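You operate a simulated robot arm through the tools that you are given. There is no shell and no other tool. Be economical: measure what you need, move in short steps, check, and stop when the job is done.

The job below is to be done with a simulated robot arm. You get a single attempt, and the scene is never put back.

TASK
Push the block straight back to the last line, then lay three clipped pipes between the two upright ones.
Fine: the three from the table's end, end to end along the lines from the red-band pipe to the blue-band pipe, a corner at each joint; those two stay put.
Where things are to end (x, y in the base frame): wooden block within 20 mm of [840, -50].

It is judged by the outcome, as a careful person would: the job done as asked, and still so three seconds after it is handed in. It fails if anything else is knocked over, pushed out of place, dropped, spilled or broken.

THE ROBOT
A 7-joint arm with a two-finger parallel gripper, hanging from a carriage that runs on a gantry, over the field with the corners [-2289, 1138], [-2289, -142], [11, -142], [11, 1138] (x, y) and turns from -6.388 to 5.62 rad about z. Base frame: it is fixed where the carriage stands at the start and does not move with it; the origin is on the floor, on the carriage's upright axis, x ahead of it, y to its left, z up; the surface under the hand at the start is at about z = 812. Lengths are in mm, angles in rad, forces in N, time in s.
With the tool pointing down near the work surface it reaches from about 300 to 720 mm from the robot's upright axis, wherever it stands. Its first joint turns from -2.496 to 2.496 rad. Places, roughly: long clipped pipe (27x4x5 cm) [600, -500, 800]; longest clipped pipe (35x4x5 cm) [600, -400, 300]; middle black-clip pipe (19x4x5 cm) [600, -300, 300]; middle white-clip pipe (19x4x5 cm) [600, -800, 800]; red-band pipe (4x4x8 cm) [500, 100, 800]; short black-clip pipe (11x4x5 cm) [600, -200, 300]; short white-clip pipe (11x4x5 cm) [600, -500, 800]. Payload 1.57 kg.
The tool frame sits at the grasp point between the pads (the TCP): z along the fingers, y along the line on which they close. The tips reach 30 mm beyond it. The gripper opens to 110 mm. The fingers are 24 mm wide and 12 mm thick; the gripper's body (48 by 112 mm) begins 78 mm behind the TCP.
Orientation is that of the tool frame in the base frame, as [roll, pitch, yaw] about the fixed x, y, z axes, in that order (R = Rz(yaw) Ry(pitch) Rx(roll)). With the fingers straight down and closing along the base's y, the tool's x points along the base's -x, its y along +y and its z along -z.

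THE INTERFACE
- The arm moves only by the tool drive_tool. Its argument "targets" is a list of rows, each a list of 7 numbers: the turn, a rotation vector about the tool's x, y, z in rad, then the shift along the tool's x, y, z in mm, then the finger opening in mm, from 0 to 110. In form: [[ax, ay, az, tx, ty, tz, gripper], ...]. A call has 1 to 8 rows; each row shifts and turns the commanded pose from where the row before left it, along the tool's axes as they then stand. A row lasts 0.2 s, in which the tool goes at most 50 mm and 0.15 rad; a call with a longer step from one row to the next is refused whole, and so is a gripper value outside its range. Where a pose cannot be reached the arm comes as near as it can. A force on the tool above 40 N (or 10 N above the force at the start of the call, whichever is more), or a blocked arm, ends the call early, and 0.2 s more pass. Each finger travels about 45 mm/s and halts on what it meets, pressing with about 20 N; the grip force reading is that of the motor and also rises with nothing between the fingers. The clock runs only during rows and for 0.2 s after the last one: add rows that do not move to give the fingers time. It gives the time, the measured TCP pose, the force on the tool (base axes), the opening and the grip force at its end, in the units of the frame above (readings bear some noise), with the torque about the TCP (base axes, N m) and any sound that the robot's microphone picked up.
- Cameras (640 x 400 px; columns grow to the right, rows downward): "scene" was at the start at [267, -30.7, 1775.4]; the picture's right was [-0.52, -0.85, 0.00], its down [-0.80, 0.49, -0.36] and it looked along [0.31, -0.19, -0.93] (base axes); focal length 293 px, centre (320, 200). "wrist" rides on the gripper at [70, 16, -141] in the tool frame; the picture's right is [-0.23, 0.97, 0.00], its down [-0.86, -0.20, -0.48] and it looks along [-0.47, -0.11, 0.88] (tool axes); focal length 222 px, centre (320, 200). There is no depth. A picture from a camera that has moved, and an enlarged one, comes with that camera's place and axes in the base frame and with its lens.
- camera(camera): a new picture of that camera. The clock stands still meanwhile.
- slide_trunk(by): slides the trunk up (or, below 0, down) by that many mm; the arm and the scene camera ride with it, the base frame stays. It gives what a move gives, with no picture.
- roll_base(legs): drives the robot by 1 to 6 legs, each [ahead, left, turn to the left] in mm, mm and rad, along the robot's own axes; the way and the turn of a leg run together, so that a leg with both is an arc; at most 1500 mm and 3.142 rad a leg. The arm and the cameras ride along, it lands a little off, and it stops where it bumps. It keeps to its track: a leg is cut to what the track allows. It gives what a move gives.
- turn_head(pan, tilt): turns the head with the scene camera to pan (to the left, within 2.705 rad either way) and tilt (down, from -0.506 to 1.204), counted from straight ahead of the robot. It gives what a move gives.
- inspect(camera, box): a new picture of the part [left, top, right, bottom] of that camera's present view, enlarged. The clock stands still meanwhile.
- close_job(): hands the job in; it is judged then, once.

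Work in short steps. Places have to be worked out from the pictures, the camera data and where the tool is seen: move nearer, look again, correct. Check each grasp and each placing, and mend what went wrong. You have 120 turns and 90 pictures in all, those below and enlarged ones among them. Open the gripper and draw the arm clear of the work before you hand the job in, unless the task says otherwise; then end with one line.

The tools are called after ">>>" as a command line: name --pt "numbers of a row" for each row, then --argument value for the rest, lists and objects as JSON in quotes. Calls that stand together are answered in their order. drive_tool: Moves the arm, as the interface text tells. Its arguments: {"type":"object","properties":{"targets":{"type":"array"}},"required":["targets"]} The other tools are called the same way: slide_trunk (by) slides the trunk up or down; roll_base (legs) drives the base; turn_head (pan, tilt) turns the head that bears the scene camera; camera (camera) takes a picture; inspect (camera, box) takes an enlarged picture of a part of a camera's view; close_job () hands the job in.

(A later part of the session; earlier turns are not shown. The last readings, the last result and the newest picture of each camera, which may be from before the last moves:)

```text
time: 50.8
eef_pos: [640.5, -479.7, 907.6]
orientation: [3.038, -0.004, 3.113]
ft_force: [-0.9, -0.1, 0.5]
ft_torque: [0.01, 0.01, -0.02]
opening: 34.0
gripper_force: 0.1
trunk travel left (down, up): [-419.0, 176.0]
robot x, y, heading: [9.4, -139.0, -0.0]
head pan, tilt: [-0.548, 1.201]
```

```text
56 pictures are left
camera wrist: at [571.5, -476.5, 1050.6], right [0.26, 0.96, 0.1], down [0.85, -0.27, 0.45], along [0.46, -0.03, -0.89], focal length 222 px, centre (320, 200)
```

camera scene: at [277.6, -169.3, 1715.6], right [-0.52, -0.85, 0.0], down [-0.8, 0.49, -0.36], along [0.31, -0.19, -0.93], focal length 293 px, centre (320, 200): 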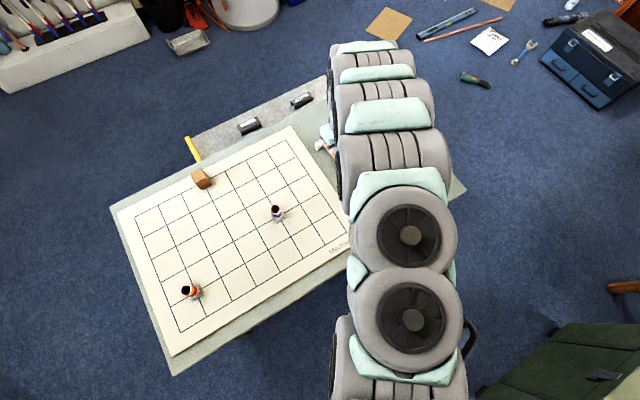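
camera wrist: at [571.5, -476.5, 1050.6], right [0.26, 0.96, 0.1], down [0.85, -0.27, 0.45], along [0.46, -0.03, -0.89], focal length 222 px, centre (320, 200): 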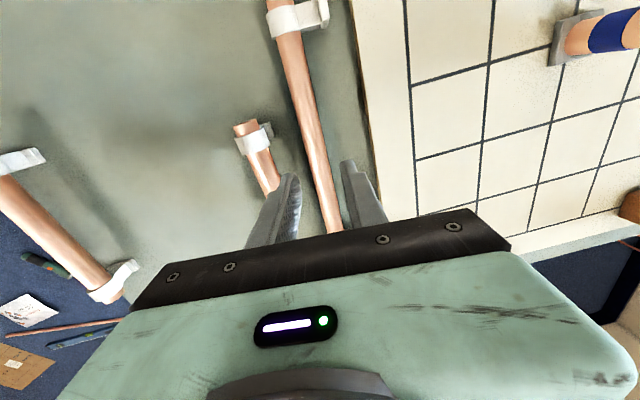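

Pipe lies between the fingers. I lower 45 mm straight down (tool z is tilted 0.1) and look again before closing.

>>> drive_tool --pt "0 0 0 0 -2.2 22.4 34" --pt "0 0 0 0 -2.2 22.4 34" --pt "0 0 0 0 0 0 34"

>>> inspect --camera "wrist" --box '[220, 60, 420, 260]'

```text
time: 51.6
eef_pos: [636.6, -476.1, 877.2]
orientation: [3.039, -0.006, 3.114]
ft_force: [-0.4, 0.0, 0.3]
ft_torque: [-0.03, -0.03, 0.0]
opening: 34.0
gripper_force: 0.1
out of reach, approached as far as the arm can: row 2
trunk travel left (down, up): [-419.0, 176.0]
robot x, y, heading: [7.1, -138.5, -0.001]
head pan, tilt: [-0.548, 1.201]
```

```text
2.00 times, centred on (320, 160) of wrist
camera zoom: at [567.5, -472.5, 1019.8], right [0.26, 0.96, 0.1], down [0.85, -0.27, 0.45], along [0.46, -0.03, -0.89], focal length 444 px, centre (320, 280)
```

zoom: 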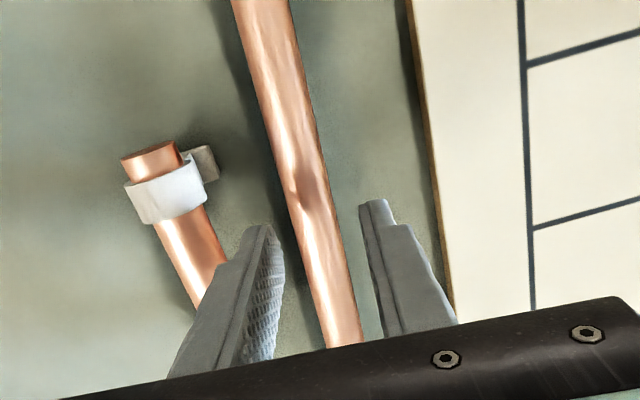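

The pipe is about 5 mm toward −y of the tool axis. I shift 2.5 mm and lower by trunk 31 mm, since the arm is near its limit.

>>> drive_tool --pt "0 0 0 0 -2.5 0 34" --pt "0 0 0 0 0 0 34"

>>> slide_trunk --by -29

>>> inspect --camera "wrist" --box '[220, 60, 420, 260]'

```text
time: 52.2
eef_pos: [636.5, -479.5, 877.5]
orientation: [3.038, -0.004, 3.114]
ft_force: [-0.5, -0.2, -0.6]
ft_torque: [-0.02, -0.03, -0.02]
opening: 33.7
gripper_force: 0.0
trunk travel left (down, up): [-419.0, 176.0]
robot x, y, heading: [11.4, -136.1, 0.0]
head pan, tilt: [-0.548, 1.201]
```

```text
time: 52.9
eef_pos: [636.7, -479.0, 848.1]
orientation: [3.039, -0.003, 3.113]
ft_force: [-0.2, 0.2, 0.7]
ft_torque: [0.01, -0.01, -0.02]
opening: 34.1
gripper_force: 0.0
trunk travel left (down, up): [-390.0, 205.0]
robot x, y, heading: [11.9, -136.0, 0.002]
head pan, tilt: [-0.548, 1.201]
```

```text
2.00 times, centred on (320, 160) of wrist
camera zoom: at [567.4, -475.3, 990.7], right [0.26, 0.96, 0.1], down [0.85, -0.27, 0.45], along [0.46, -0.03, -0.89], focal length 444 px, centre (320, 280)
```

zoom: 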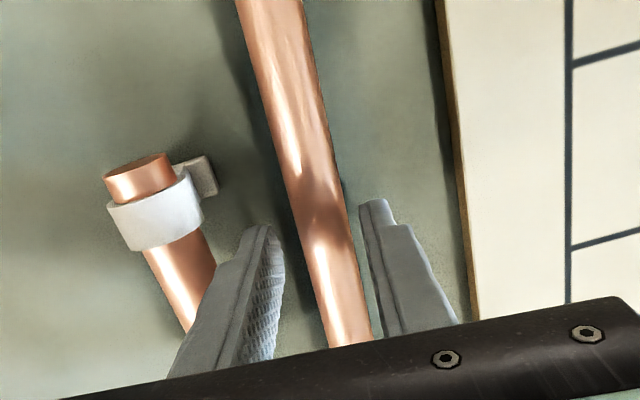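

Centred well. I lower 3 more mm and close.

>>> slide_trunk --by -3.5

>>> drive_tool --pt "0 0 0 0 0 0 26" --pt "0 0 0 0 0 0 22" --pt "0 0 0 0 0 0 15" --pt "0 0 0 0 0 0 10" --pt "0 0 0 0 0 0 10"

>>> inspect --camera "wrist" --box '[220, 60, 420, 260]'

```text
time: 53.4
eef_pos: [634.8, -480.4, 845.4]
orientation: [3.039, -0.002, 3.114]
ft_force: [1.2, 0.6, 0.2]
ft_torque: [0.01, -0.01, 0.02]
opening: 34.0
gripper_force: 0.1
trunk travel left (down, up): [-386.0, 209.0]
robot x, y, heading: [9.8, -138.4, -0.004]
head pan, tilt: [-0.548, 1.201]
```

```text
time: 54.6
eef_pos: [635.9, -479.2, 845.0]
orientation: [3.038, -0.003, 3.113]
ft_force: [0.2, 0.2, 1.1]
ft_torque: [0.05, 0.01, 0.08]
opening: 21.2
gripper_force: 20.3
trunk travel left (down, up): [-386.0, 209.0]
robot x, y, heading: [10.2, -137.4, 0.003]
head pan, tilt: [-0.548, 1.201]
```

```text
2.00 times, centred on (320, 160) of wrist
camera zoom: at [567.2, -475.1, 987.2], right [0.26, 0.96, 0.1], down [0.85, -0.27, 0.45], along [0.46, -0.03, -0.89], focal length 444 px, centre (320, 280)
```

zoom: 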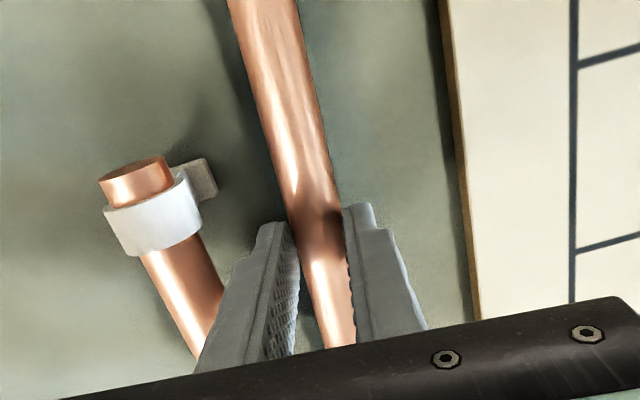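

Gripped at 21 mm. I lift slowly and check the hold.

>>> drive_tool --pt "0 0 0 0 0 0 5" --pt "0 0 0 0 0.5 -5 5" --pt "0 0 0 0 0.5 -5 5" --pt "0 0 0 0 0.5 -5 5" --pt "0 0 0 0 0.5 -5 5"

>>> inspect --camera "wrist" --box '[180, 0, 420, 260]'

```text
time: 55.8
eef_pos: [635.6, -479.3, 864.0]
orientation: [3.039, -0.005, 3.115]
ft_force: [0.2, -0.6, -1.5]
ft_torque: [-0.01, 0.02, -0.06]
opening: 21.1
gripper_force: 20.2
trunk travel left (down, up): [-386.0, 209.0]
robot x, y, heading: [9.9, -135.8, 0.0]
head pan, tilt: [-0.548, 1.201]
```

```text
1.54 times, centred on (300, 130) of wrist
camera zoom: at [566.8, -474.7, 1007.0], right [0.26, 0.96, 0.1], down [0.85, -0.27, 0.45], along [0.46, -0.03, -0.89], focal length 342 px, centre (351, 308)
```

zoom: 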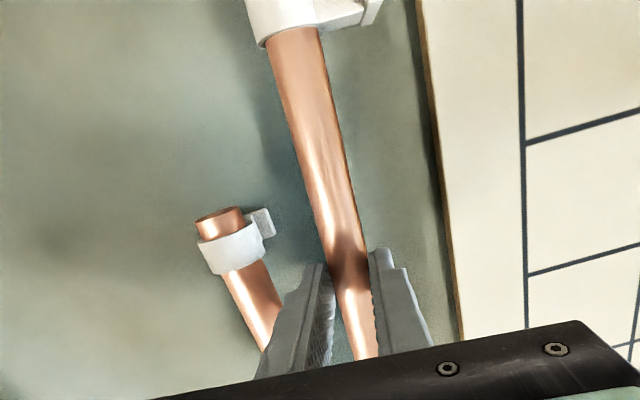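

Held firmly. I raise the trunk to carry height, then roll the carriage left to line up with the long pipe's place.

>>> slide_trunk --by 120

>>> roll_base --legs '[[0, 88, 0]]'

>>> drive_tool --pt "0.1 0 0 0 0 0 5" --pt "0 0 -0.14 0 0 0 5" --pt "0 0 -0.14 0 0 0 5" --pt "0 0 -0.14 0 0 0 5"

```text
time: 57.3
eef_pos: [635.2, -477.9, 984.9]
orientation: [3.038, -0.005, 3.113]
ft_force: [0.1, -0.1, -2.7]
ft_torque: [-0.04, -0.01, 0.03]
opening: 21.4
gripper_force: 20.0
trunk travel left (down, up): [-506.0, 89.0]
robot x, y, heading: [9.4, -141.5, 0.002]
head pan, tilt: [-0.548, 1.201]
```

```text
time: 58.4
eef_pos: [635.5, -390.9, 984.6]
orientation: [3.038, -0.006, 3.115]
ft_force: [-0.5, -0.1, -1.2]
ft_torque: [0.0, -0.01, -0.02]
opening: 21.1
gripper_force: 20.6
trunk travel left (down, up): [-506.0, 89.0]
robot x, y, heading: [13.0, -52.2, -0.003]
head pan, tilt: [-0.548, 1.201]
```

```text
time: 59.4
eef_pos: [636.2, -391.3, 985.6]
orientation: [3.137, -0.003, -2.746]
ft_force: [0.3, 0.7, -2.0]
ft_torque: [0.0, 0.01, 0.01]
opening: 21.0
gripper_force: 19.7
trunk travel left (down, up): [-506.0, 89.0]
robot x, y, heading: [11.5, -47.2, 0.001]
head pan, tilt: [-0.548, 1.201]
```

Yaw works. I finish the turn to yaw −π/2 in place.

>>> drive_tool --pt "0 0 -0.147 0 0 0 5" --pt "0 0 -0.147 0 0 0 5" --pt "0 0 -0.147 0 0 0 5" --pt "0 0 -0.147 0 0 0 5" --pt "0 0 -0.147 0 0 0 5" --pt "0 0 -0.147 0 0 0 5" --pt "0 0 -0.147 0 0 0 5" --pt "0 0 -0.146 0 0 0 5"

```text
time: 61.2
eef_pos: [635.1, -389.6, 984.4]
orientation: [3.136, 0.002, -1.573]
ft_force: [0.5, 0.0, -1.0]
ft_torque: [0.0, 0.01, -0.02]
opening: 21.4
gripper_force: 19.8
trunk travel left (down, up): [-506.0, 89.0]
robot x, y, heading: [11.1, -52.1, 0.002]
head pan, tilt: [-0.548, 1.201]
```

Now I carry it in +y to y≈-50, passing well above the blue pipe.

>>> drive_tool --pt "0 0 0 -48 0 0 5" --pt "0 0 0 -48 0 0 5" --pt "0 0 0 -48 0 0 5" --pt "0 0 0 -48 0 0 5" --pt "0 0 0 -48 0 0 5" --pt "0 0 0 -48 0 0 5" --pt "0 0 0 -48 0 0 5"

>>> camera --camera "wrist"

>>> camera --camera "scene"

```text
time: 62.8
eef_pos: [638.7, -53.5, 988.3]
orientation: [3.136, 0.002, -1.575]
ft_force: [-0.5, -0.2, -1.2]
ft_torque: [0.05, 0.0, -0.03]
opening: 21.5
gripper_force: 20.2
trunk travel left (down, up): [-506.0, 89.0]
robot x, y, heading: [11.8, -51.9, -0.001]
head pan, tilt: [-0.548, 1.201]
```

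```text
51 pictures are left
camera wrist: at [621.9, -124.7, 1129.2], right [-0.97, 0.23, 0.0], down [0.21, 0.85, 0.48], along [0.11, 0.47, -0.88], focal length 222 px, centre (320, 200)
```

wrist: 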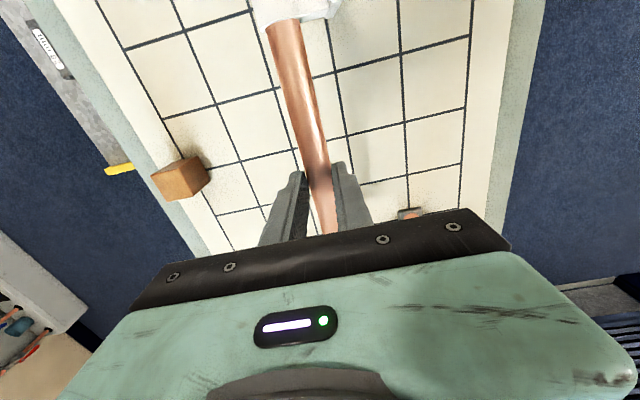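

```text
50 pictures are left
camera scene: at [277.6, -81.0, 1813.1], right [-0.52, -0.85, 0.0], down [-0.8, 0.49, -0.36], along [0.31, -0.19, -0.93], focal length 293 px, centre (320, 200)
```

scene: 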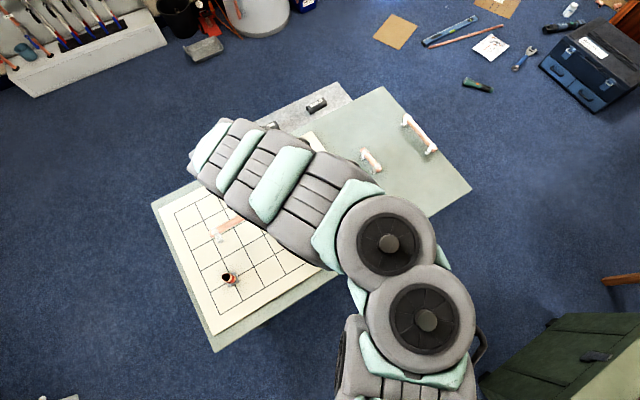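

The feet point towards −x now. I tilt the tool outward about the pipe to bring the feet downward.

>>> drive_tool --pt "0.14 0 0 0 0 0 5" --pt "0.14 0 0 0 0 0 5" --pt "0.14 0 0 0 0 0 5" --pt "0.14 0 0 0 0 0 5" --pt "0.14 0 0 0 0 0 5"

>>> camera --camera "scene"

```text
time: 64.0
eef_pos: [639.7, -54.4, 985.9]
orientation: [-3.076, 0.005, -1.576]
ft_force: [-0.3, -0.4, -0.9]
ft_torque: [-0.02, -0.01, 0.0]
opening: 21.0
gripper_force: 19.3
out of reach, approached as far as the arm can: row 1, 2, 3, 4, 5
trunk travel left (down, up): [-506.0, 89.0]
robot x, y, heading: [13.0, -51.9, 0.001]
head pan, tilt: [-0.548, 1.201]
```

```text
49 pictures are left
camera scene: at [277.6, -80.9, 1813.1], right [-0.52, -0.85, 0.0], down [-0.8, 0.49, -0.36], along [0.31, -0.19, -0.93], focal length 293 px, centre (320, 200)
```

scene: 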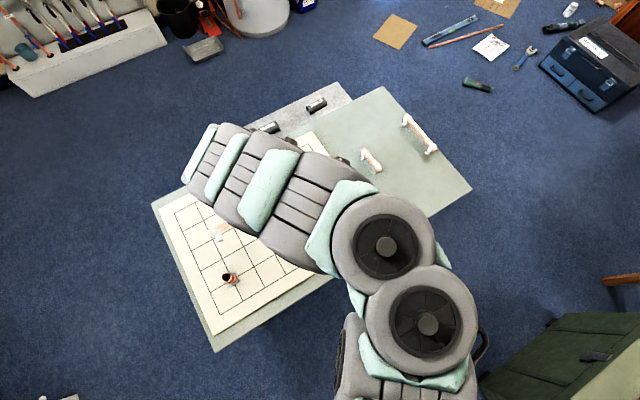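

The tilt is blocked here, likely because the wrist would get too close in. I move out to x≈740 and try again.

>>> drive_tool --pt "0 0 0 0 -34 0 5" --pt "0 0 0 0 -34 0 5" --pt "0 0 0 0 -34 0 5" --pt "0.12 0 0 0 0 0 5" --pt "0.12 0 0 0 0 0 5" --pt "0.12 0 0 0 0 0 5"

```text
time: 65.4
eef_pos: [739.2, -54.6, 992.0]
orientation: [-2.716, 0.003, -1.575]
ft_force: [0.4, 0.3, -1.0]
ft_torque: [-0.02, 0.05, 0.0]
opening: 21.1
gripper_force: 20.1
trunk travel left (down, up): [-506.0, 89.0]
robot x, y, heading: [12.1, -54.5, 0.0]
head pan, tilt: [-0.548, 1.201]
```

Works: tilt 0.43 rad now. I continue tilting while moving a bit further out at height.

>>> drive_tool --pt "0.13 0 0 0 -18 8 5" --pt "0.13 0 0 0 -17 10 5" --pt "0.13 0 0 0 -16 12 5" --pt "0.13 0 0 0 0 0 5" --pt "0.13 0 0 0 0 0 5" --pt "0.13 0 0 0 0 0 5"

```text
time: 66.8
eef_pos: [770.5, -62.7, 983.5]
orientation: [-2.095, -0.018, -1.579]
ft_force: [-0.3, -0.8, -1.3]
ft_torque: [0.0, 0.08, 0.0]
opening: 21.1
gripper_force: 20.3
out of reach, approached as far as the arm can: row 1, 2
trunk travel left (down, up): [-506.0, 89.0]
robot x, y, heading: [11.2, -51.4, -0.001]
head pan, tilt: [-0.548, 1.201]
```

Tilt is now 60°. I add 0.2 rad, then shift to x≈742, y≈-50 while still high.

>>> drive_tool --pt "0.1 0 0 0 0 0 5" --pt "0.1 0 0 0 0 0 5" --pt "0 0 0 -6 4 -13 5" --pt "0 0 0 -6 4 -13 5" --pt "0 0 0 0 0 0 5"

>>> camera --camera "wrist"

```text
time: 68.0
eef_pos: [761.7, -27.5, 1006.8]
orientation: [-1.9, -0.017, -1.584]
ft_force: [0.2, 0.8, -0.9]
ft_torque: [-0.01, 0.08, 0.0]
opening: 21.6
gripper_force: 20.0
out of reach, approached as far as the arm can: row 2, 3, 4
trunk travel left (down, up): [-506.0, 89.0]
robot x, y, heading: [11.5, -52.7, 0.001]
head pan, tilt: [-0.548, 1.201]
```

```text
48 pictures are left
camera wrist: at [622.9, -95.0, 1037.8], right [-0.31, 0.21, -0.93], down [-0.38, 0.87, 0.33], along [0.87, 0.45, -0.19], focal length 222 px, centre (320, 200)
```

wrist: 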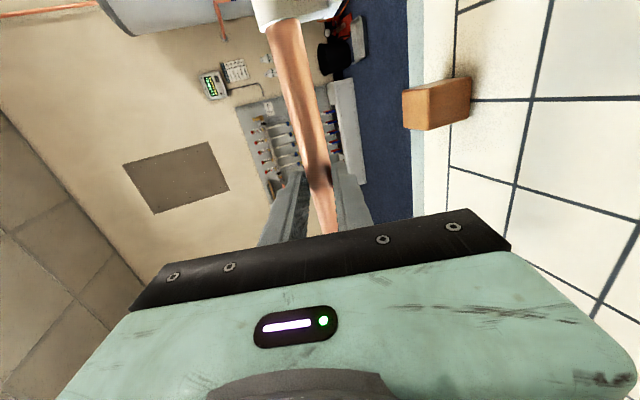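

Tilt 71°, and the feet now point down. I fine-position by rolling the carriage, then lower with the trunk in stages.

>>> roll_base --legs '[[-19, -25, 0]]'

>>> slide_trunk --by -125

>>> camera --camera "wrist"

>>> camera --camera "scene"

```text
time: 68.9
eef_pos: [744.1, -53.7, 1005.9]
orientation: [-1.9, -0.02, -1.585]
ft_force: [-0.1, -0.5, -1.8]
ft_torque: [0.01, 0.04, 0.03]
opening: 21.1
gripper_force: 19.7
trunk travel left (down, up): [-506.0, 89.0]
robot x, y, heading: [-7.4, -77.4, 0.001]
head pan, tilt: [-0.548, 1.201]
```

```text
time: 70.4
eef_pos: [743.0, -53.5, 881.8]
orientation: [-1.9, -0.02, -1.584]
ft_force: [0.1, -0.9, -2.3]
ft_torque: [-0.02, 0.03, 0.01]
opening: 21.2
gripper_force: 20.1
trunk travel left (down, up): [-381.0, 214.0]
robot x, y, heading: [-6.4, -74.2, -0.001]
head pan, tilt: [-0.548, 1.201]
```

```text
47 pictures are left
camera wrist: at [604.2, -120.3, 912.8], right [-0.31, 0.21, -0.93], down [-0.38, 0.87, 0.33], along [0.87, 0.45, -0.19], focal length 222 px, centre (320, 200)
```

wrist: 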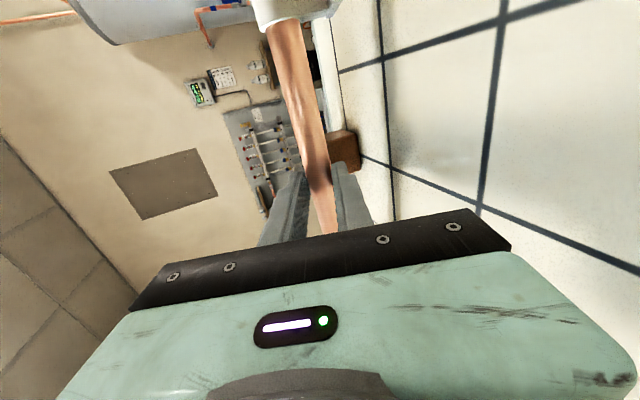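

```text
46 pictures are left
camera scene: at [258.8, -106.1, 1688.1], right [-0.52, -0.85, 0.0], down [-0.8, 0.49, -0.36], along [0.31, -0.19, -0.93], focal length 293 px, centre (320, 200)
```

scene: 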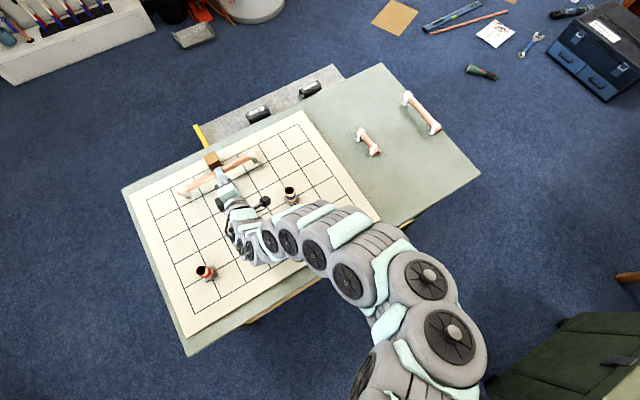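

I check clearance between the arm and the blue pipe before lowering further.

>>> inspect --camera "scene" --box '[160, 130, 360, 290]'

```text
2.50 times, centred on (260, 210) of scene
camera zoom: at [258.8, -106.1, 1688.1], right [-0.52, -0.85, 0.0], down [-0.8, 0.49, -0.36], along [0.31, -0.19, -0.93], focal length 732 px, centre (470, 175)
```

zoom: 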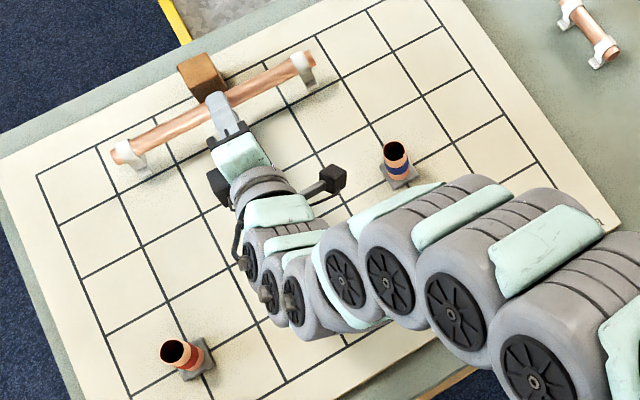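

Clearance is fine. I nudge +6 mm in x, since the pipe will settle slightly back when released, and lower close to the board.

>>> roll_base --legs '[[6, 0, 0]]'

>>> slide_trunk --by -20

>>> slide_trunk --by -4

>>> inspect --camera "scene" --box '[160, 110, 300, 220]'

```text
time: 71.1
eef_pos: [750.0, -54.1, 880.5]
orientation: [-1.901, -0.018, -1.584]
ft_force: [-0.8, -0.5, -2.3]
ft_torque: [-0.03, 0.03, -0.03]
opening: 21.1
gripper_force: 19.9
trunk travel left (down, up): [-381.0, 214.0]
robot x, y, heading: [0.4, -74.6, -0.0]
head pan, tilt: [-0.548, 1.201]
```

```text
time: 71.8
eef_pos: [750.8, -53.7, 861.4]
orientation: [-1.897, -0.019, -1.584]
ft_force: [0.7, 0.7, 1.2]
ft_torque: [0.26, -0.09, -0.09]
opening: 20.9
gripper_force: 19.7
trunk travel left (down, up): [-361.0, 234.0]
robot x, y, heading: [-0.1, -76.4, 0.006]
head pan, tilt: [-0.548, 1.201]
```

```text
time: 72.3
eef_pos: [752.9, -53.6, 860.4]
orientation: [-1.894, -0.02, -1.583]
ft_force: [-4.2, -0.2, 25.6]
ft_torque: [0.47, -0.72, -0.1]
opening: 21.3
gripper_force: 20.0
trunk travel left (down, up): [-357.0, 238.0]
robot x, y, heading: [-2.4, -77.8, 0.001]
head pan, tilt: [-0.548, 1.201]
```

```text
3.64 times, centred on (230, 165) of scene
camera zoom: at [265.6, -106.2, 1664.9], right [-0.52, -0.85, 0.0], down [-0.79, 0.49, -0.36], along [0.31, -0.19, -0.93], focal length 1065 px, centre (647, 327)
```

zoom: 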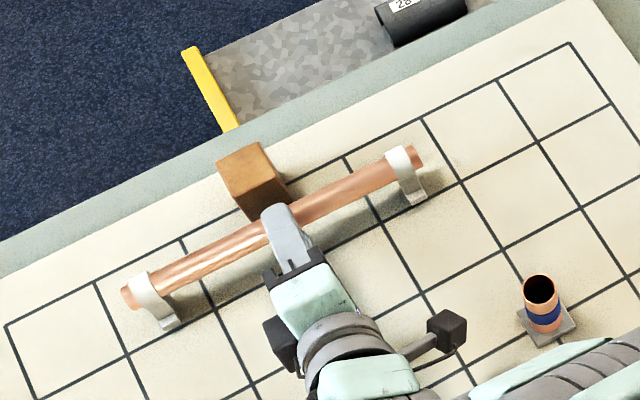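

The feet touch on the x=760 line at 25 N. I ease up 3 mm and open slightly so that it settles on its feet.

>>> slide_trunk --by 3

>>> drive_tool --pt "0 0 0 0 0 0 26" --pt "0 0 0 0 0 0 32" --pt "0 0 0 0 0 0 36" --pt "0 0 0 0 0 0 36"

>>> inspect --camera "scene" --box '[160, 110, 300, 220]'

```text
time: 72.9
eef_pos: [751.5, -53.0, 860.6]
orientation: [-1.899, -0.02, -1.584]
ft_force: [-2.6, 0.1, 16.1]
ft_torque: [0.45, -0.51, -0.12]
opening: 21.0
gripper_force: 20.1
trunk travel left (down, up): [-360.0, 235.0]
robot x, y, heading: [-4.7, -72.8, 0.002]
head pan, tilt: [-0.548, 1.201]
```

```text
time: 73.9
eef_pos: [749.5, -53.6, 859.9]
orientation: [-1.9, -0.02, -1.583]
ft_force: [0.6, -0.2, -0.4]
ft_torque: [-0.01, 0.01, -0.01]
opening: 36.2
gripper_force: 0.1
trunk travel left (down, up): [-360.0, 235.0]
robot x, y, heading: [-5.1, -79.9, -0.002]
head pan, tilt: [-0.548, 1.201]
```

```text
3.64 times, centred on (230, 165) of scene
camera zoom: at [264.8, -106.1, 1667.1], right [-0.52, -0.85, 0.0], down [-0.8, 0.49, -0.36], along [0.31, -0.19, -0.93], focal length 1065 px, centre (647, 327)
```

zoom: 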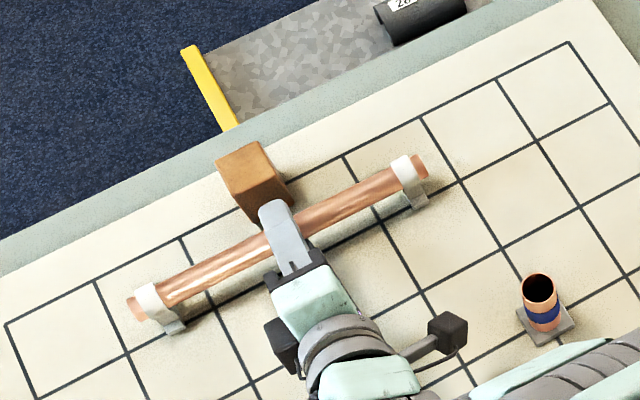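

It now stands on its clips on the x=760 line. I withdraw along the tool axis.

>>> drive_tool --pt "0 0 0 0 0 -8 36" --pt "0 0 0 0 0 -8 36" --pt "0 0 0 0 0 -8 36" --pt "0 0 0 0 0 -8 36"

```text
time: 74.9
eef_pos: [746.8, -52.2, 860.0]
orientation: [-1.903, -0.018, -1.587]
ft_force: [0.1, 0.4, -0.2]
ft_torque: [-0.01, 0.01, 0.02]
opening: 35.9
gripper_force: 0.0
out of reach, approached as far as the arm can: row 1, 2, 3, 4
trunk travel left (down, up): [-360.0, 235.0]
robot x, y, heading: [-1.2, -78.5, 0.001]
head pan, tilt: [-0.548, 1.201]
```

The arm is at its inner limit, so I withdraw with the carriage and trunk in small alternating steps.

>>> slide_trunk --by 2

>>> roll_base --legs '[[-10, 0, 0]]'

>>> slide_trunk --by 4

>>> roll_base --legs '[[-12, 0, 0]]'

>>> slide_trunk --by 4

>>> roll_base --legs '[[-40, 0, 0]]'

>>> inspect --camera "scene" --box '[150, 100, 310, 230]'

```text
time: 75.4
eef_pos: [747.4, -51.8, 862.3]
orientation: [-1.901, -0.019, -1.588]
ft_force: [0.1, 0.3, 1.0]
ft_torque: [0.0, 0.01, -0.01]
opening: 36.0
gripper_force: 0.0
trunk travel left (down, up): [-362.0, 233.0]
robot x, y, heading: [-3.6, -78.0, 0.001]
head pan, tilt: [-0.548, 1.201]
```

```text
time: 76.1
eef_pos: [736.9, -52.0, 862.6]
orientation: [-1.901, -0.019, -1.587]
ft_force: [-0.5, 0.0, -0.2]
ft_torque: [0.01, -0.03, 0.01]
opening: 35.8
gripper_force: 0.0
trunk travel left (down, up): [-362.0, 233.0]
robot x, y, heading: [-10.5, -75.3, -0.004]
head pan, tilt: [-0.548, 1.201]
```

```text
time: 76.7
eef_pos: [737.9, -50.9, 867.5]
orientation: [-1.901, -0.019, -1.587]
ft_force: [-0.1, -0.7, 0.4]
ft_torque: [0.0, 0.0, 0.01]
opening: 36.0
gripper_force: 0.0
trunk travel left (down, up): [-366.0, 229.0]
robot x, y, heading: [-10.3, -73.4, -0.003]
head pan, tilt: [-0.548, 1.201]
```

```text
time: 77.4
eef_pos: [724.1, -51.7, 867.1]
orientation: [-1.903, -0.018, -1.588]
ft_force: [0.7, -0.2, 0.0]
ft_torque: [-0.01, -0.02, 0.0]
opening: 35.9
gripper_force: 0.0
trunk travel left (down, up): [-366.0, 229.0]
robot x, y, heading: [-27.5, -75.3, 0.001]
head pan, tilt: [-0.548, 1.201]
```

```text
time: 77.9
eef_pos: [725.4, -51.5, 870.8]
orientation: [-1.904, -0.02, -1.588]
ft_force: [-0.5, -0.5, 0.5]
ft_torque: [0.01, 0.0, -0.01]
opening: 36.2
gripper_force: 0.1
trunk travel left (down, up): [-370.0, 225.0]
robot x, y, heading: [-19.1, -80.4, 0.0]
head pan, tilt: [-0.548, 1.201]
```

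```text
time: 78.8
eef_pos: [684.9, -51.2, 870.7]
orientation: [-1.903, -0.019, -1.588]
ft_force: [0.2, 0.2, 0.2]
ft_torque: [0.0, 0.04, 0.01]
opening: 36.0
gripper_force: 0.1
trunk travel left (down, up): [-370.0, 225.0]
robot x, y, heading: [-61.5, -75.2, -0.0]
head pan, tilt: [-0.548, 1.201]
```

```text
3.08 times, centred on (230, 165) of scene
camera zoom: at [203.6, -106.0, 1677.1], right [-0.52, -0.85, 0.0], down [-0.8, 0.49, -0.36], along [0.31, -0.19, -0.93], focal length 901 px, centre (597, 308)
```

zoom: 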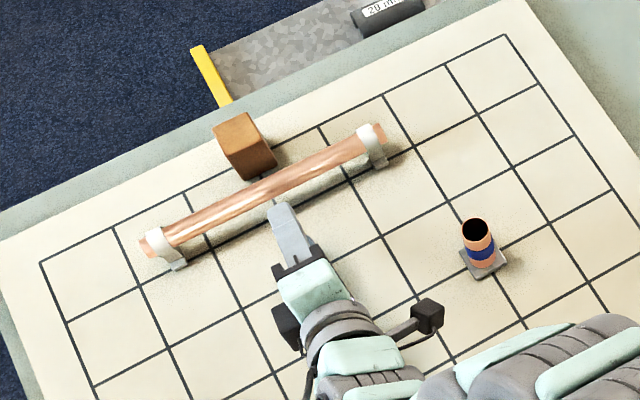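

The long pipe stands at about x≈775, centre y≈-50, so it needs about 15 mm toward −x. I raise, bring the tool back to vertical, and will regrasp from above.

>>> slide_trunk --by 125

>>> drive_tool --pt "-0.14 0 0 0 0 0 36" --pt "-0.14 0 0 0 0 0 36" --pt "-0.14 0 0 0 0 0 36" --pt "-0.14 0 0 0 0 0 36" --pt "-0.14 0 0 0 0 0 36" --pt "-0.14 0 0 0 0 0 36" --pt "-0.14 0 0 0 0 0 36" --pt "-0.14 0 0 0 0 0 36"

```text
time: 80.4
eef_pos: [685.7, -51.8, 997.5]
orientation: [-1.902, -0.02, -1.589]
ft_force: [-0.3, -0.5, 0.2]
ft_torque: [0.0, -0.01, -0.01]
opening: 36.0
gripper_force: 0.0
trunk travel left (down, up): [-495.0, 100.0]
robot x, y, heading: [-63.3, -75.0, -0.003]
head pan, tilt: [-0.548, 1.201]
```

```text
time: 82.2
eef_pos: [708.5, -72.3, 977.9]
orientation: [-2.792, -0.082, -1.62]
ft_force: [-0.2, -0.9, 0.4]
ft_torque: [0.07, -0.05, 0.05]
opening: 35.7
gripper_force: 0.0
out of reach, approached as far as the arm can: row 1, 2, 6, 7, 8
trunk travel left (down, up): [-495.0, 100.0]
robot x, y, heading: [-61.9, -72.0, -0.004]
head pan, tilt: [-0.548, 1.201]
```

Near the outer limit; I pull in 50 mm and finish straightening the tool.

>>> drive_tool --pt "0 0 0 0 24 -8 36" --pt "0 0 0 0 24 -8 36" --pt "-0.12 0 0 0 0 0 36" --pt "-0.12 0 0 0 0 0 36" --pt "-0.11 0 0 0 0 0 36" --pt "0 0 0 0 0 0 36"

```text
time: 83.6
eef_pos: [658.6, -69.7, 977.1]
orientation: [3.141, -0.08, -1.618]
ft_force: [0.4, 0.2, 0.0]
ft_torque: [0.04, -0.04, 0.03]
opening: 36.2
gripper_force: 0.1
trunk travel left (down, up): [-495.0, 100.0]
robot x, y, heading: [-57.9, -73.8, 0.001]
head pan, tilt: [-0.548, 1.201]
```

I correct the small pitch/yaw, roll the carriage forward again, and then move over the long pipe at height.

>>> drive_tool --pt "0 -0.08 0 0 0 0 36" --pt "0 0 -0.047 0 0 0 36" --pt "0 0 0 0 0 0 36"

>>> roll_base --legs '[[70, 20, 0]]'

>>> drive_tool --pt "0 0 0 0 -24 0 36" --pt "0 0 0 0 -22 0 36" --pt "0 0 0 0 0 0 36"

>>> camera --camera "wrist"

```text
time: 84.4
eef_pos: [658.9, -68.2, 977.6]
orientation: [-3.14, -0.002, -1.572]
ft_force: [-0.5, 0.4, -0.2]
ft_torque: [0.0, 0.02, 0.03]
opening: 35.7
gripper_force: 0.0
trunk travel left (down, up): [-495.0, 100.0]
robot x, y, heading: [-63.8, -72.1, 0.007]
head pan, tilt: [-0.548, 1.201]
```

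```text
time: 85.4
eef_pos: [727.8, -48.4, 977.0]
orientation: [-3.141, -0.002, -1.57]
ft_force: [0.1, -0.5, -0.4]
ft_torque: [-0.01, -0.04, 0.02]
opening: 35.9
gripper_force: 0.1
trunk travel left (down, up): [-495.0, 100.0]
robot x, y, heading: [4.5, -53.5, -0.002]
head pan, tilt: [-0.548, 1.201]
```

```text
time: 86.2
eef_pos: [761.1, -48.6, 977.2]
orientation: [-3.14, -0.002, -1.571]
ft_force: [0.4, 0.7, -0.8]
ft_torque: [0.04, 0.0, 0.01]
opening: 35.8
gripper_force: 0.1
out of reach, approached as far as the arm can: row 2
trunk travel left (down, up): [-495.0, 100.0]
robot x, y, heading: [5.7, -55.0, 0.003]
head pan, tilt: [-0.548, 1.201]
```

```text
41 pictures are left
camera wrist: at [745.9, -117.6, 1119.5], right [-0.97, 0.23, 0.0], down [0.2, 0.86, 0.48], along [0.11, 0.46, -0.88], focal length 222 px, centre (320, 200)
```

wrist: 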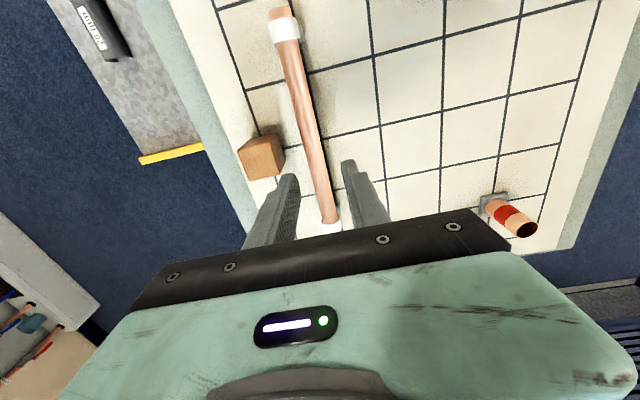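

The pipe's axis is at x≈775. I roll the last few mm forward and use a slight outward tilt to get over it.

>>> roll_base --legs '[[6, 0, 0]]'

>>> drive_tool --pt "0.12 0 0 0 0 0 36" --pt "0 0 0 0 -6 1 36" --pt "0 0 0 0 0 0 36"

>>> slide_trunk --by -75

>>> camera --camera "wrist"

```text
time: 86.9
eef_pos: [767.1, -48.6, 979.0]
orientation: [3.141, 0.001, -1.57]
ft_force: [0.2, 0.6, -0.3]
ft_torque: [-0.03, 0.02, 0.01]
opening: 36.1
gripper_force: 0.2
trunk travel left (down, up): [-495.0, 100.0]
robot x, y, heading: [11.1, -55.7, 0.001]
head pan, tilt: [-0.548, 1.201]
```

```text
time: 87.7
eef_pos: [773.5, -49.0, 978.4]
orientation: [-3.021, -0.003, -1.572]
ft_force: [-0.7, 0.3, -0.8]
ft_torque: [0.0, -0.04, 0.01]
opening: 36.0
gripper_force: 0.2
trunk travel left (down, up): [-495.0, 100.0]
robot x, y, heading: [10.5, -57.4, -0.002]
head pan, tilt: [-0.548, 1.201]
```

```text
time: 88.8
eef_pos: [773.6, -48.6, 903.4]
orientation: [-3.02, -0.001, -1.571]
ft_force: [0.8, 0.2, 0.7]
ft_torque: [0.0, 0.01, 0.0]
opening: 36.3
gripper_force: 0.0
trunk travel left (down, up): [-420.0, 175.0]
robot x, y, heading: [9.6, -54.4, -0.002]
head pan, tilt: [-0.548, 1.201]
```

```text
40 pictures are left
camera wrist: at [740.5, -117.9, 1041.6], right [-0.97, 0.23, -0.12], down [0.14, 0.86, 0.5], along [0.21, 0.46, -0.86], focal length 222 px, centre (320, 200)
```

wrist: 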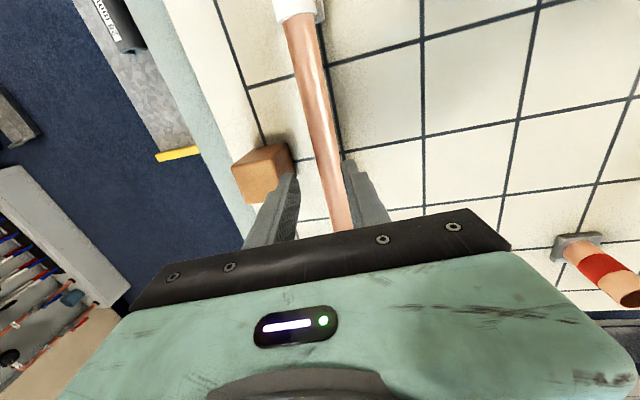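

Lowering straight down will centre the fingers on the pipe. I lower 54 mm and check.

>>> slide_trunk --by -54

>>> inspect --camera "wrist" --box '[220, 60, 420, 260]'

```text
time: 89.8
eef_pos: [772.8, -48.3, 848.2]
orientation: [-3.02, 0.0, -1.57]
ft_force: [-0.6, -0.2, 0.0]
ft_torque: [-0.01, -0.02, 0.0]
opening: 35.9
gripper_force: 0.0
trunk travel left (down, up): [-366.0, 229.0]
robot x, y, heading: [6.3, -55.5, -0.002]
head pan, tilt: [-0.548, 1.201]
```

```text
2.00 times, centred on (320, 160) of wrist
camera zoom: at [740.5, -117.9, 987.6], right [-0.97, 0.23, -0.12], down [0.14, 0.86, 0.5], along [0.21, 0.46, -0.86], focal length 444 px, centre (320, 280)
```

zoom: 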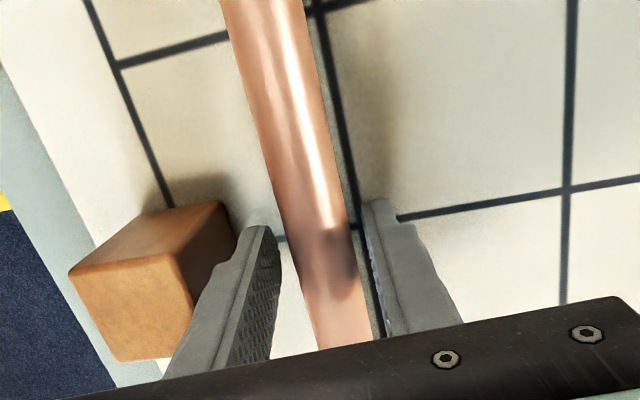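

Centred on the pipe. I close gently.

>>> drive_tool --pt "0 0 0 0 0.5 0 30" --pt "0 0 0 0 0 0 25" --pt "0 0 0 0 0 0 21" --pt "0 0 0 0 0 0 15" --pt "0 0 0 0 0 0 10"

>>> slide_trunk --by 5

>>> roll_base --legs '[[-13, 0, 0]]'

>>> inspect --camera "scene" --box '[150, 100, 310, 230]'

```text
time: 91.0
eef_pos: [773.5, -48.8, 849.8]
orientation: [-3.02, -0.002, -1.571]
ft_force: [-0.8, 0.3, 0.0]
ft_torque: [-0.07, -0.01, 0.02]
opening: 21.2
gripper_force: 19.9
trunk travel left (down, up): [-366.0, 229.0]
robot x, y, heading: [12.4, -55.7, 0.003]
head pan, tilt: [-0.548, 1.201]
```

```text
time: 91.5
eef_pos: [772.3, -48.8, 853.8]
orientation: [-3.022, -0.002, -1.571]
ft_force: [-0.1, -0.9, -1.5]
ft_torque: [0.02, 0.0, -0.01]
opening: 20.9
gripper_force: 19.6
trunk travel left (down, up): [-371.0, 224.0]
robot x, y, heading: [10.7, -52.6, -0.0]
head pan, tilt: [-0.548, 1.201]
```

```text
time: 92.3
eef_pos: [760.0, -49.4, 853.4]
orientation: [-3.02, -0.003, -1.573]
ft_force: [-0.4, -0.2, -1.7]
ft_torque: [0.02, -0.05, 0.0]
opening: 20.8
gripper_force: 20.0
trunk travel left (down, up): [-371.0, 224.0]
robot x, y, heading: [-4.0, -54.5, -0.001]
head pan, tilt: [-0.548, 1.201]
```

```text
3.08 times, centred on (230, 165) of scene
camera zoom: at [264.7, -86.2, 1678.1], right [-0.52, -0.85, 0.0], down [-0.8, 0.49, -0.36], along [0.31, -0.19, -0.93], focal length 901 px, centre (597, 308)
```

zoom: 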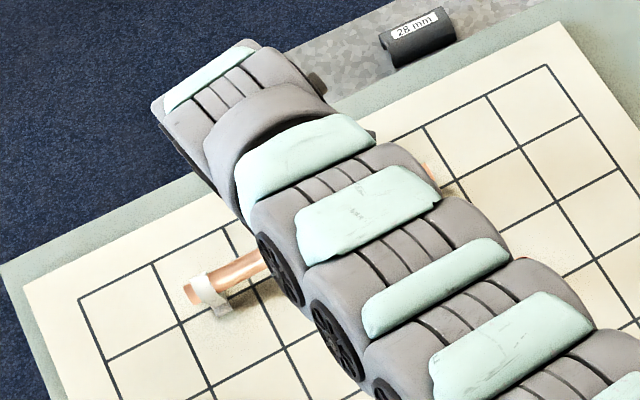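

The pipe is now on x≈760, y≈-50. I set it down, open, and rise.

>>> slide_trunk --by -4

>>> drive_tool --pt "0 0 0 0 0 0 24" --pt "0 0 0 0 0 0 28" --pt "0 0 0 0 0 0 36" --pt "0 0 0 0 0 0 40"

>>> slide_trunk --by 130

>>> camera --camera "wrist"

```text
time: 92.8
eef_pos: [759.3, -48.6, 849.1]
orientation: [-3.021, -0.003, -1.57]
ft_force: [-0.1, 0.3, -0.8]
ft_torque: [0.03, -0.03, -0.03]
opening: 21.0
gripper_force: 20.4
trunk travel left (down, up): [-367.0, 228.0]
robot x, y, heading: [-5.1, -55.9, 0.001]
head pan, tilt: [-0.548, 1.201]
```

```text
time: 93.8
eef_pos: [759.9, -48.6, 850.3]
orientation: [-3.02, -0.002, -1.571]
ft_force: [0.0, 0.4, 0.0]
ft_torque: [-0.02, -0.03, -0.01]
opening: 40.1
gripper_force: 0.0
trunk travel left (down, up): [-367.0, 228.0]
robot x, y, heading: [-2.0, -53.1, -0.002]
head pan, tilt: [-0.548, 1.201]
```

```text
time: 95.4
eef_pos: [759.6, -48.4, 980.1]
orientation: [-3.023, -0.002, -1.572]
ft_force: [0.0, 0.3, 0.8]
ft_torque: [-0.03, 0.02, 0.01]
opening: 40.2
gripper_force: 0.0
trunk travel left (down, up): [-497.0, 98.0]
robot x, y, heading: [-3.9, -54.6, 0.002]
head pan, tilt: [-0.548, 1.201]
```

```text
37 pictures are left
camera wrist: at [726.7, -118.0, 1118.2], right [-0.97, 0.23, -0.12], down [0.14, 0.86, 0.5], along [0.21, 0.46, -0.86], focal length 222 px, centre (320, 200)
```

wrist: 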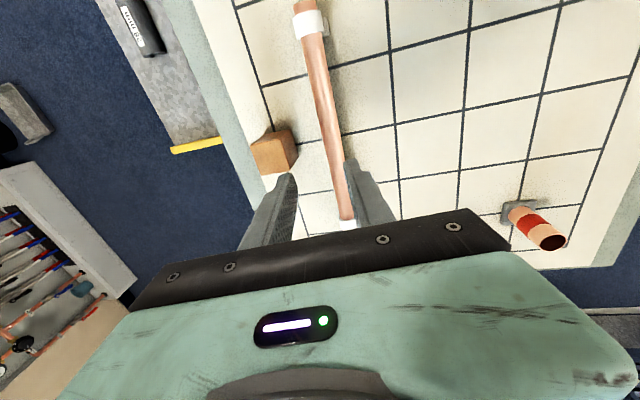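

The long pipe is placed. Next the short one: I pull in, straighten, and turn the tool back to close along y.

>>> drive_tool --pt "-0.12 0 0 0 10 0 40" --pt "0 0 0 0 40 0 40" --pt "0 0 0.14 0 40 0 40" --pt "0 0 0.148 0 0 0 40" --pt "0 0 0.148 0 0 0 40" --pt "0 0 0.148 0 0 0 40" --pt "0 0 0.148 0 0 0 40" --pt "0 0 0.148 0 0 0 40"

>>> drive_tool --pt "0 0 0.148 0 0 0 40" --pt "0 0 0.148 0 0 0 40" --pt "0 0 0.148 0 0 0 40" --pt "0 0 0.148 0 0 0 40" --pt "0 0 0.1 0 0 0 40" --pt "0 0 0 0 0 0 40"

>>> roll_base --legs '[[15, -88, 0]]'

```text
time: 97.2
eef_pos: [670.2, -48.6, 978.0]
orientation: [-3.14, -0.001, -2.453]
ft_force: [-0.5, 0.0, 0.1]
ft_torque: [0.03, 0.01, -0.01]
opening: 39.9
gripper_force: 0.0
trunk travel left (down, up): [-497.0, 98.0]
robot x, y, heading: [-1.5, -60.2, -0.009]
head pan, tilt: [-0.548, 1.201]
```

```text
time: 98.6
eef_pos: [670.1, -48.9, 978.3]
orientation: [-3.14, -0.001, 3.138]
ft_force: [0.1, -0.3, -0.3]
ft_torque: [0.0, 0.03, 0.01]
opening: 40.2
gripper_force: 0.2
trunk travel left (down, up): [-497.0, 98.0]
robot x, y, heading: [-2.1, -54.7, -0.001]
head pan, tilt: [-0.548, 1.201]
```

```text
time: 99.7
eef_pos: [683.0, -130.8, 978.4]
orientation: [3.141, -0.001, 3.141]
ft_force: [-0.6, 0.2, 0.2]
ft_torque: [0.0, 0.03, 0.0]
opening: 40.0
gripper_force: 0.1
trunk travel left (down, up): [-497.0, 98.0]
robot x, y, heading: [9.1, -138.5, 0.001]
head pan, tilt: [-0.548, 1.201]
```

I move over to the short pipe.

>>> drive_tool --pt "0 0 0 10 -48 0 40" --pt "0 0 0 10 -48 0 40" --pt "0 0 0 10 -48 0 40" --pt "0 0 0 10 -48 0 40" --pt "0 0 0 10 -48 0 40" --pt "0 0 0 5 -48 0 40" --pt "0 0 0 0 -48 0 40" --pt "0 0 0 0 -48 0 40"

>>> camera --camera "wrist"

```text
time: 101.5
eef_pos: [628.0, -514.8, 979.1]
orientation: [-3.139, 0.002, -3.14]
ft_force: [0.4, 0.1, -0.5]
ft_torque: [-0.01, 0.05, 0.02]
opening: 40.0
gripper_force: 0.0
trunk travel left (down, up): [-497.0, 98.0]
robot x, y, heading: [13.1, -137.8, -0.006]
head pan, tilt: [-0.548, 1.201]
```

```text
36 pictures are left
camera wrist: at [557.9, -497.3, 1120.7], right [0.23, 0.97, 0.0], down [0.85, -0.2, 0.48], along [0.47, -0.11, -0.88], focal length 222 px, centre (320, 200)
```

wrist: 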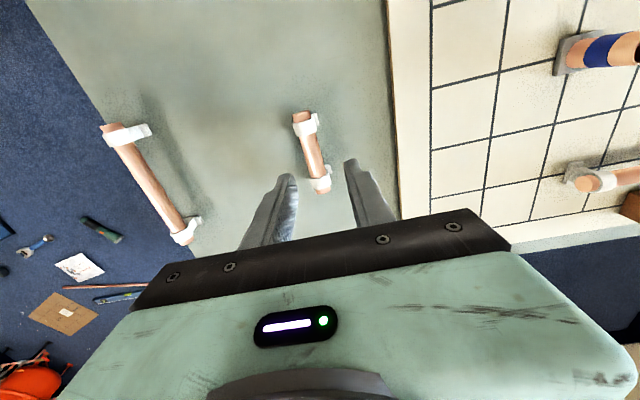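

The short pipe is centred at (640,-527), along x. I line up and lower to 909.

>>> drive_tool --pt "0 0 0 -12 -12 0 40" --pt "0 0 0 0 0 0 40"

>>> slide_trunk --by -75

>>> inspect --camera "wrist" --box '[220, 60, 420, 260]'

```text
time: 102.1
eef_pos: [638.5, -525.6, 979.4]
orientation: [-3.14, -0.001, 3.14]
ft_force: [0.1, -0.1, -0.7]
ft_torque: [-0.02, 0.0, -0.01]
opening: 39.8
gripper_force: 0.1
trunk travel left (down, up): [-497.0, 98.0]
robot x, y, heading: [12.7, -138.4, -0.0]
head pan, tilt: [-0.548, 1.201]
```

```text
time: 103.2
eef_pos: [639.2, -525.9, 904.4]
orientation: [-3.14, -0.001, 3.14]
ft_force: [-0.5, -0.7, -0.2]
ft_torque: [0.0, 0.05, 0.04]
opening: 40.1
gripper_force: 0.1
trunk travel left (down, up): [-422.0, 173.0]
robot x, y, heading: [14.1, -141.6, -0.002]
head pan, tilt: [-0.548, 1.201]
```

```text
2.00 times, centred on (320, 160) of wrist
camera zoom: at [569.7, -509.2, 1045.8], right [0.23, 0.97, 0.0], down [0.85, -0.2, 0.48], along [0.47, -0.11, -0.88], focal length 444 px, centre (320, 280)
```

zoom: 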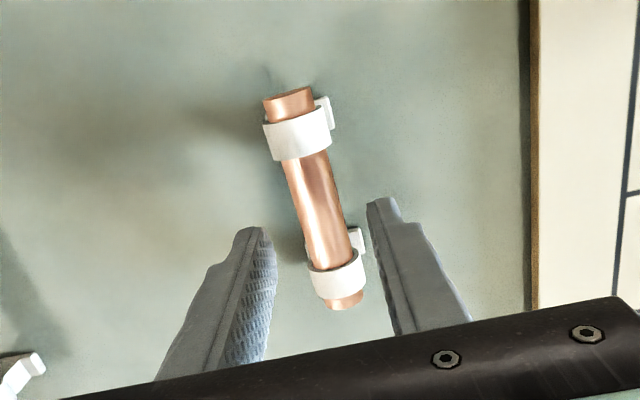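

Well centred. I lower to grasp height and close gently.

>>> slide_trunk --by -56

>>> drive_tool --pt "0 0 0 0 0 0 32" --pt "0 0 0 0 0 0 26" --pt "0 0 0 0 0 0 22" --pt "0 0 0 0 0 0 15" --pt "0 0 0 0 0 0 10"

>>> slide_trunk --by 15

>>> inspect --camera "wrist" --box '[220, 60, 420, 260]'

```text
time: 104.2
eef_pos: [638.7, -525.3, 847.8]
orientation: [-3.14, -0.001, 3.141]
ft_force: [0.2, 0.2, -0.3]
ft_torque: [0.0, 0.0, 0.01]
opening: 39.9
gripper_force: 0.0
trunk travel left (down, up): [-366.0, 229.0]
robot x, y, heading: [10.1, -139.5, 0.003]
head pan, tilt: [-0.548, 1.201]
```

```text
time: 105.4
eef_pos: [637.9, -525.5, 849.4]
orientation: [-3.141, 0.0, 3.139]
ft_force: [0.5, -0.4, 0.2]
ft_torque: [-0.09, 0.02, 0.22]
opening: 12.6
gripper_force: 19.9
trunk travel left (down, up): [-366.0, 229.0]
robot x, y, heading: [9.4, -140.9, 0.001]
head pan, tilt: [-0.548, 1.201]
```

```text
time: 106.0
eef_pos: [638.8, -525.4, 864.2]
orientation: [-3.139, 0.001, 3.139]
ft_force: [0.1, 0.2, -0.8]
ft_torque: [0.0, -0.02, -0.01]
opening: 19.1
gripper_force: 19.6
trunk travel left (down, up): [-381.0, 214.0]
robot x, y, heading: [14.4, -137.7, 0.0]
head pan, tilt: [-0.548, 1.201]
```

```text
2.00 times, centred on (320, 160) of wrist
camera zoom: at [569.2, -509.0, 1004.5], right [0.23, 0.97, 0.0], down [0.85, -0.2, 0.48], along [0.47, -0.11, -0.88], focal length 444 px, centre (320, 280)
```

zoom: 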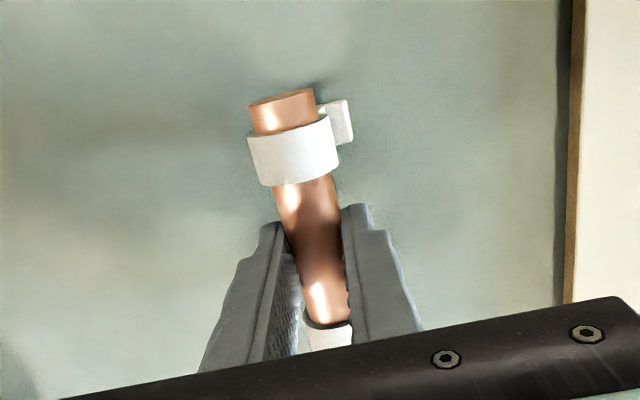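

The opening reads 19 and the clip foot looks rotated, so the pipe may have rolled in the grip. I lift more and check.

>>> slide_trunk --by 60

>>> inspect --camera "wrist" --box '[220, 60, 420, 260]'

```text
time: 107.0
eef_pos: [639.6, -526.5, 922.5]
orientation: [-3.141, 0.002, 3.139]
ft_force: [-0.6, 0.3, -0.2]
ft_torque: [0.0, -0.04, 0.0]
opening: 21.0
gripper_force: 20.3
trunk travel left (down, up): [-441.0, 154.0]
robot x, y, heading: [9.7, -139.9, -0.002]
head pan, tilt: [-0.548, 1.201]
```

```text
2.00 times, centred on (320, 160) of wrist
camera zoom: at [569.2, -509.0, 1064.4], right [0.23, 0.97, 0.0], down [0.85, -0.2, 0.48], along [0.47, -0.11, -0.88], focal length 444 px, centre (320, 280)
```

zoom: 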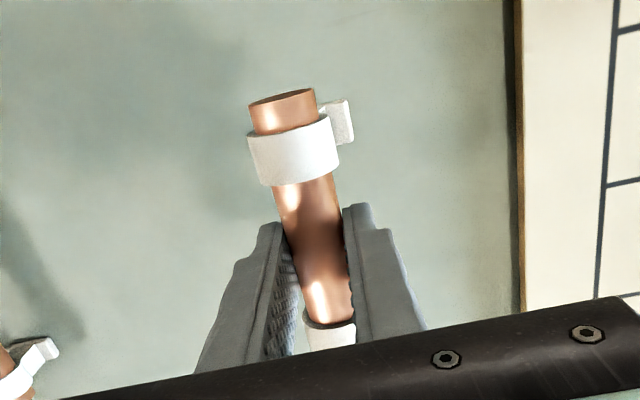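

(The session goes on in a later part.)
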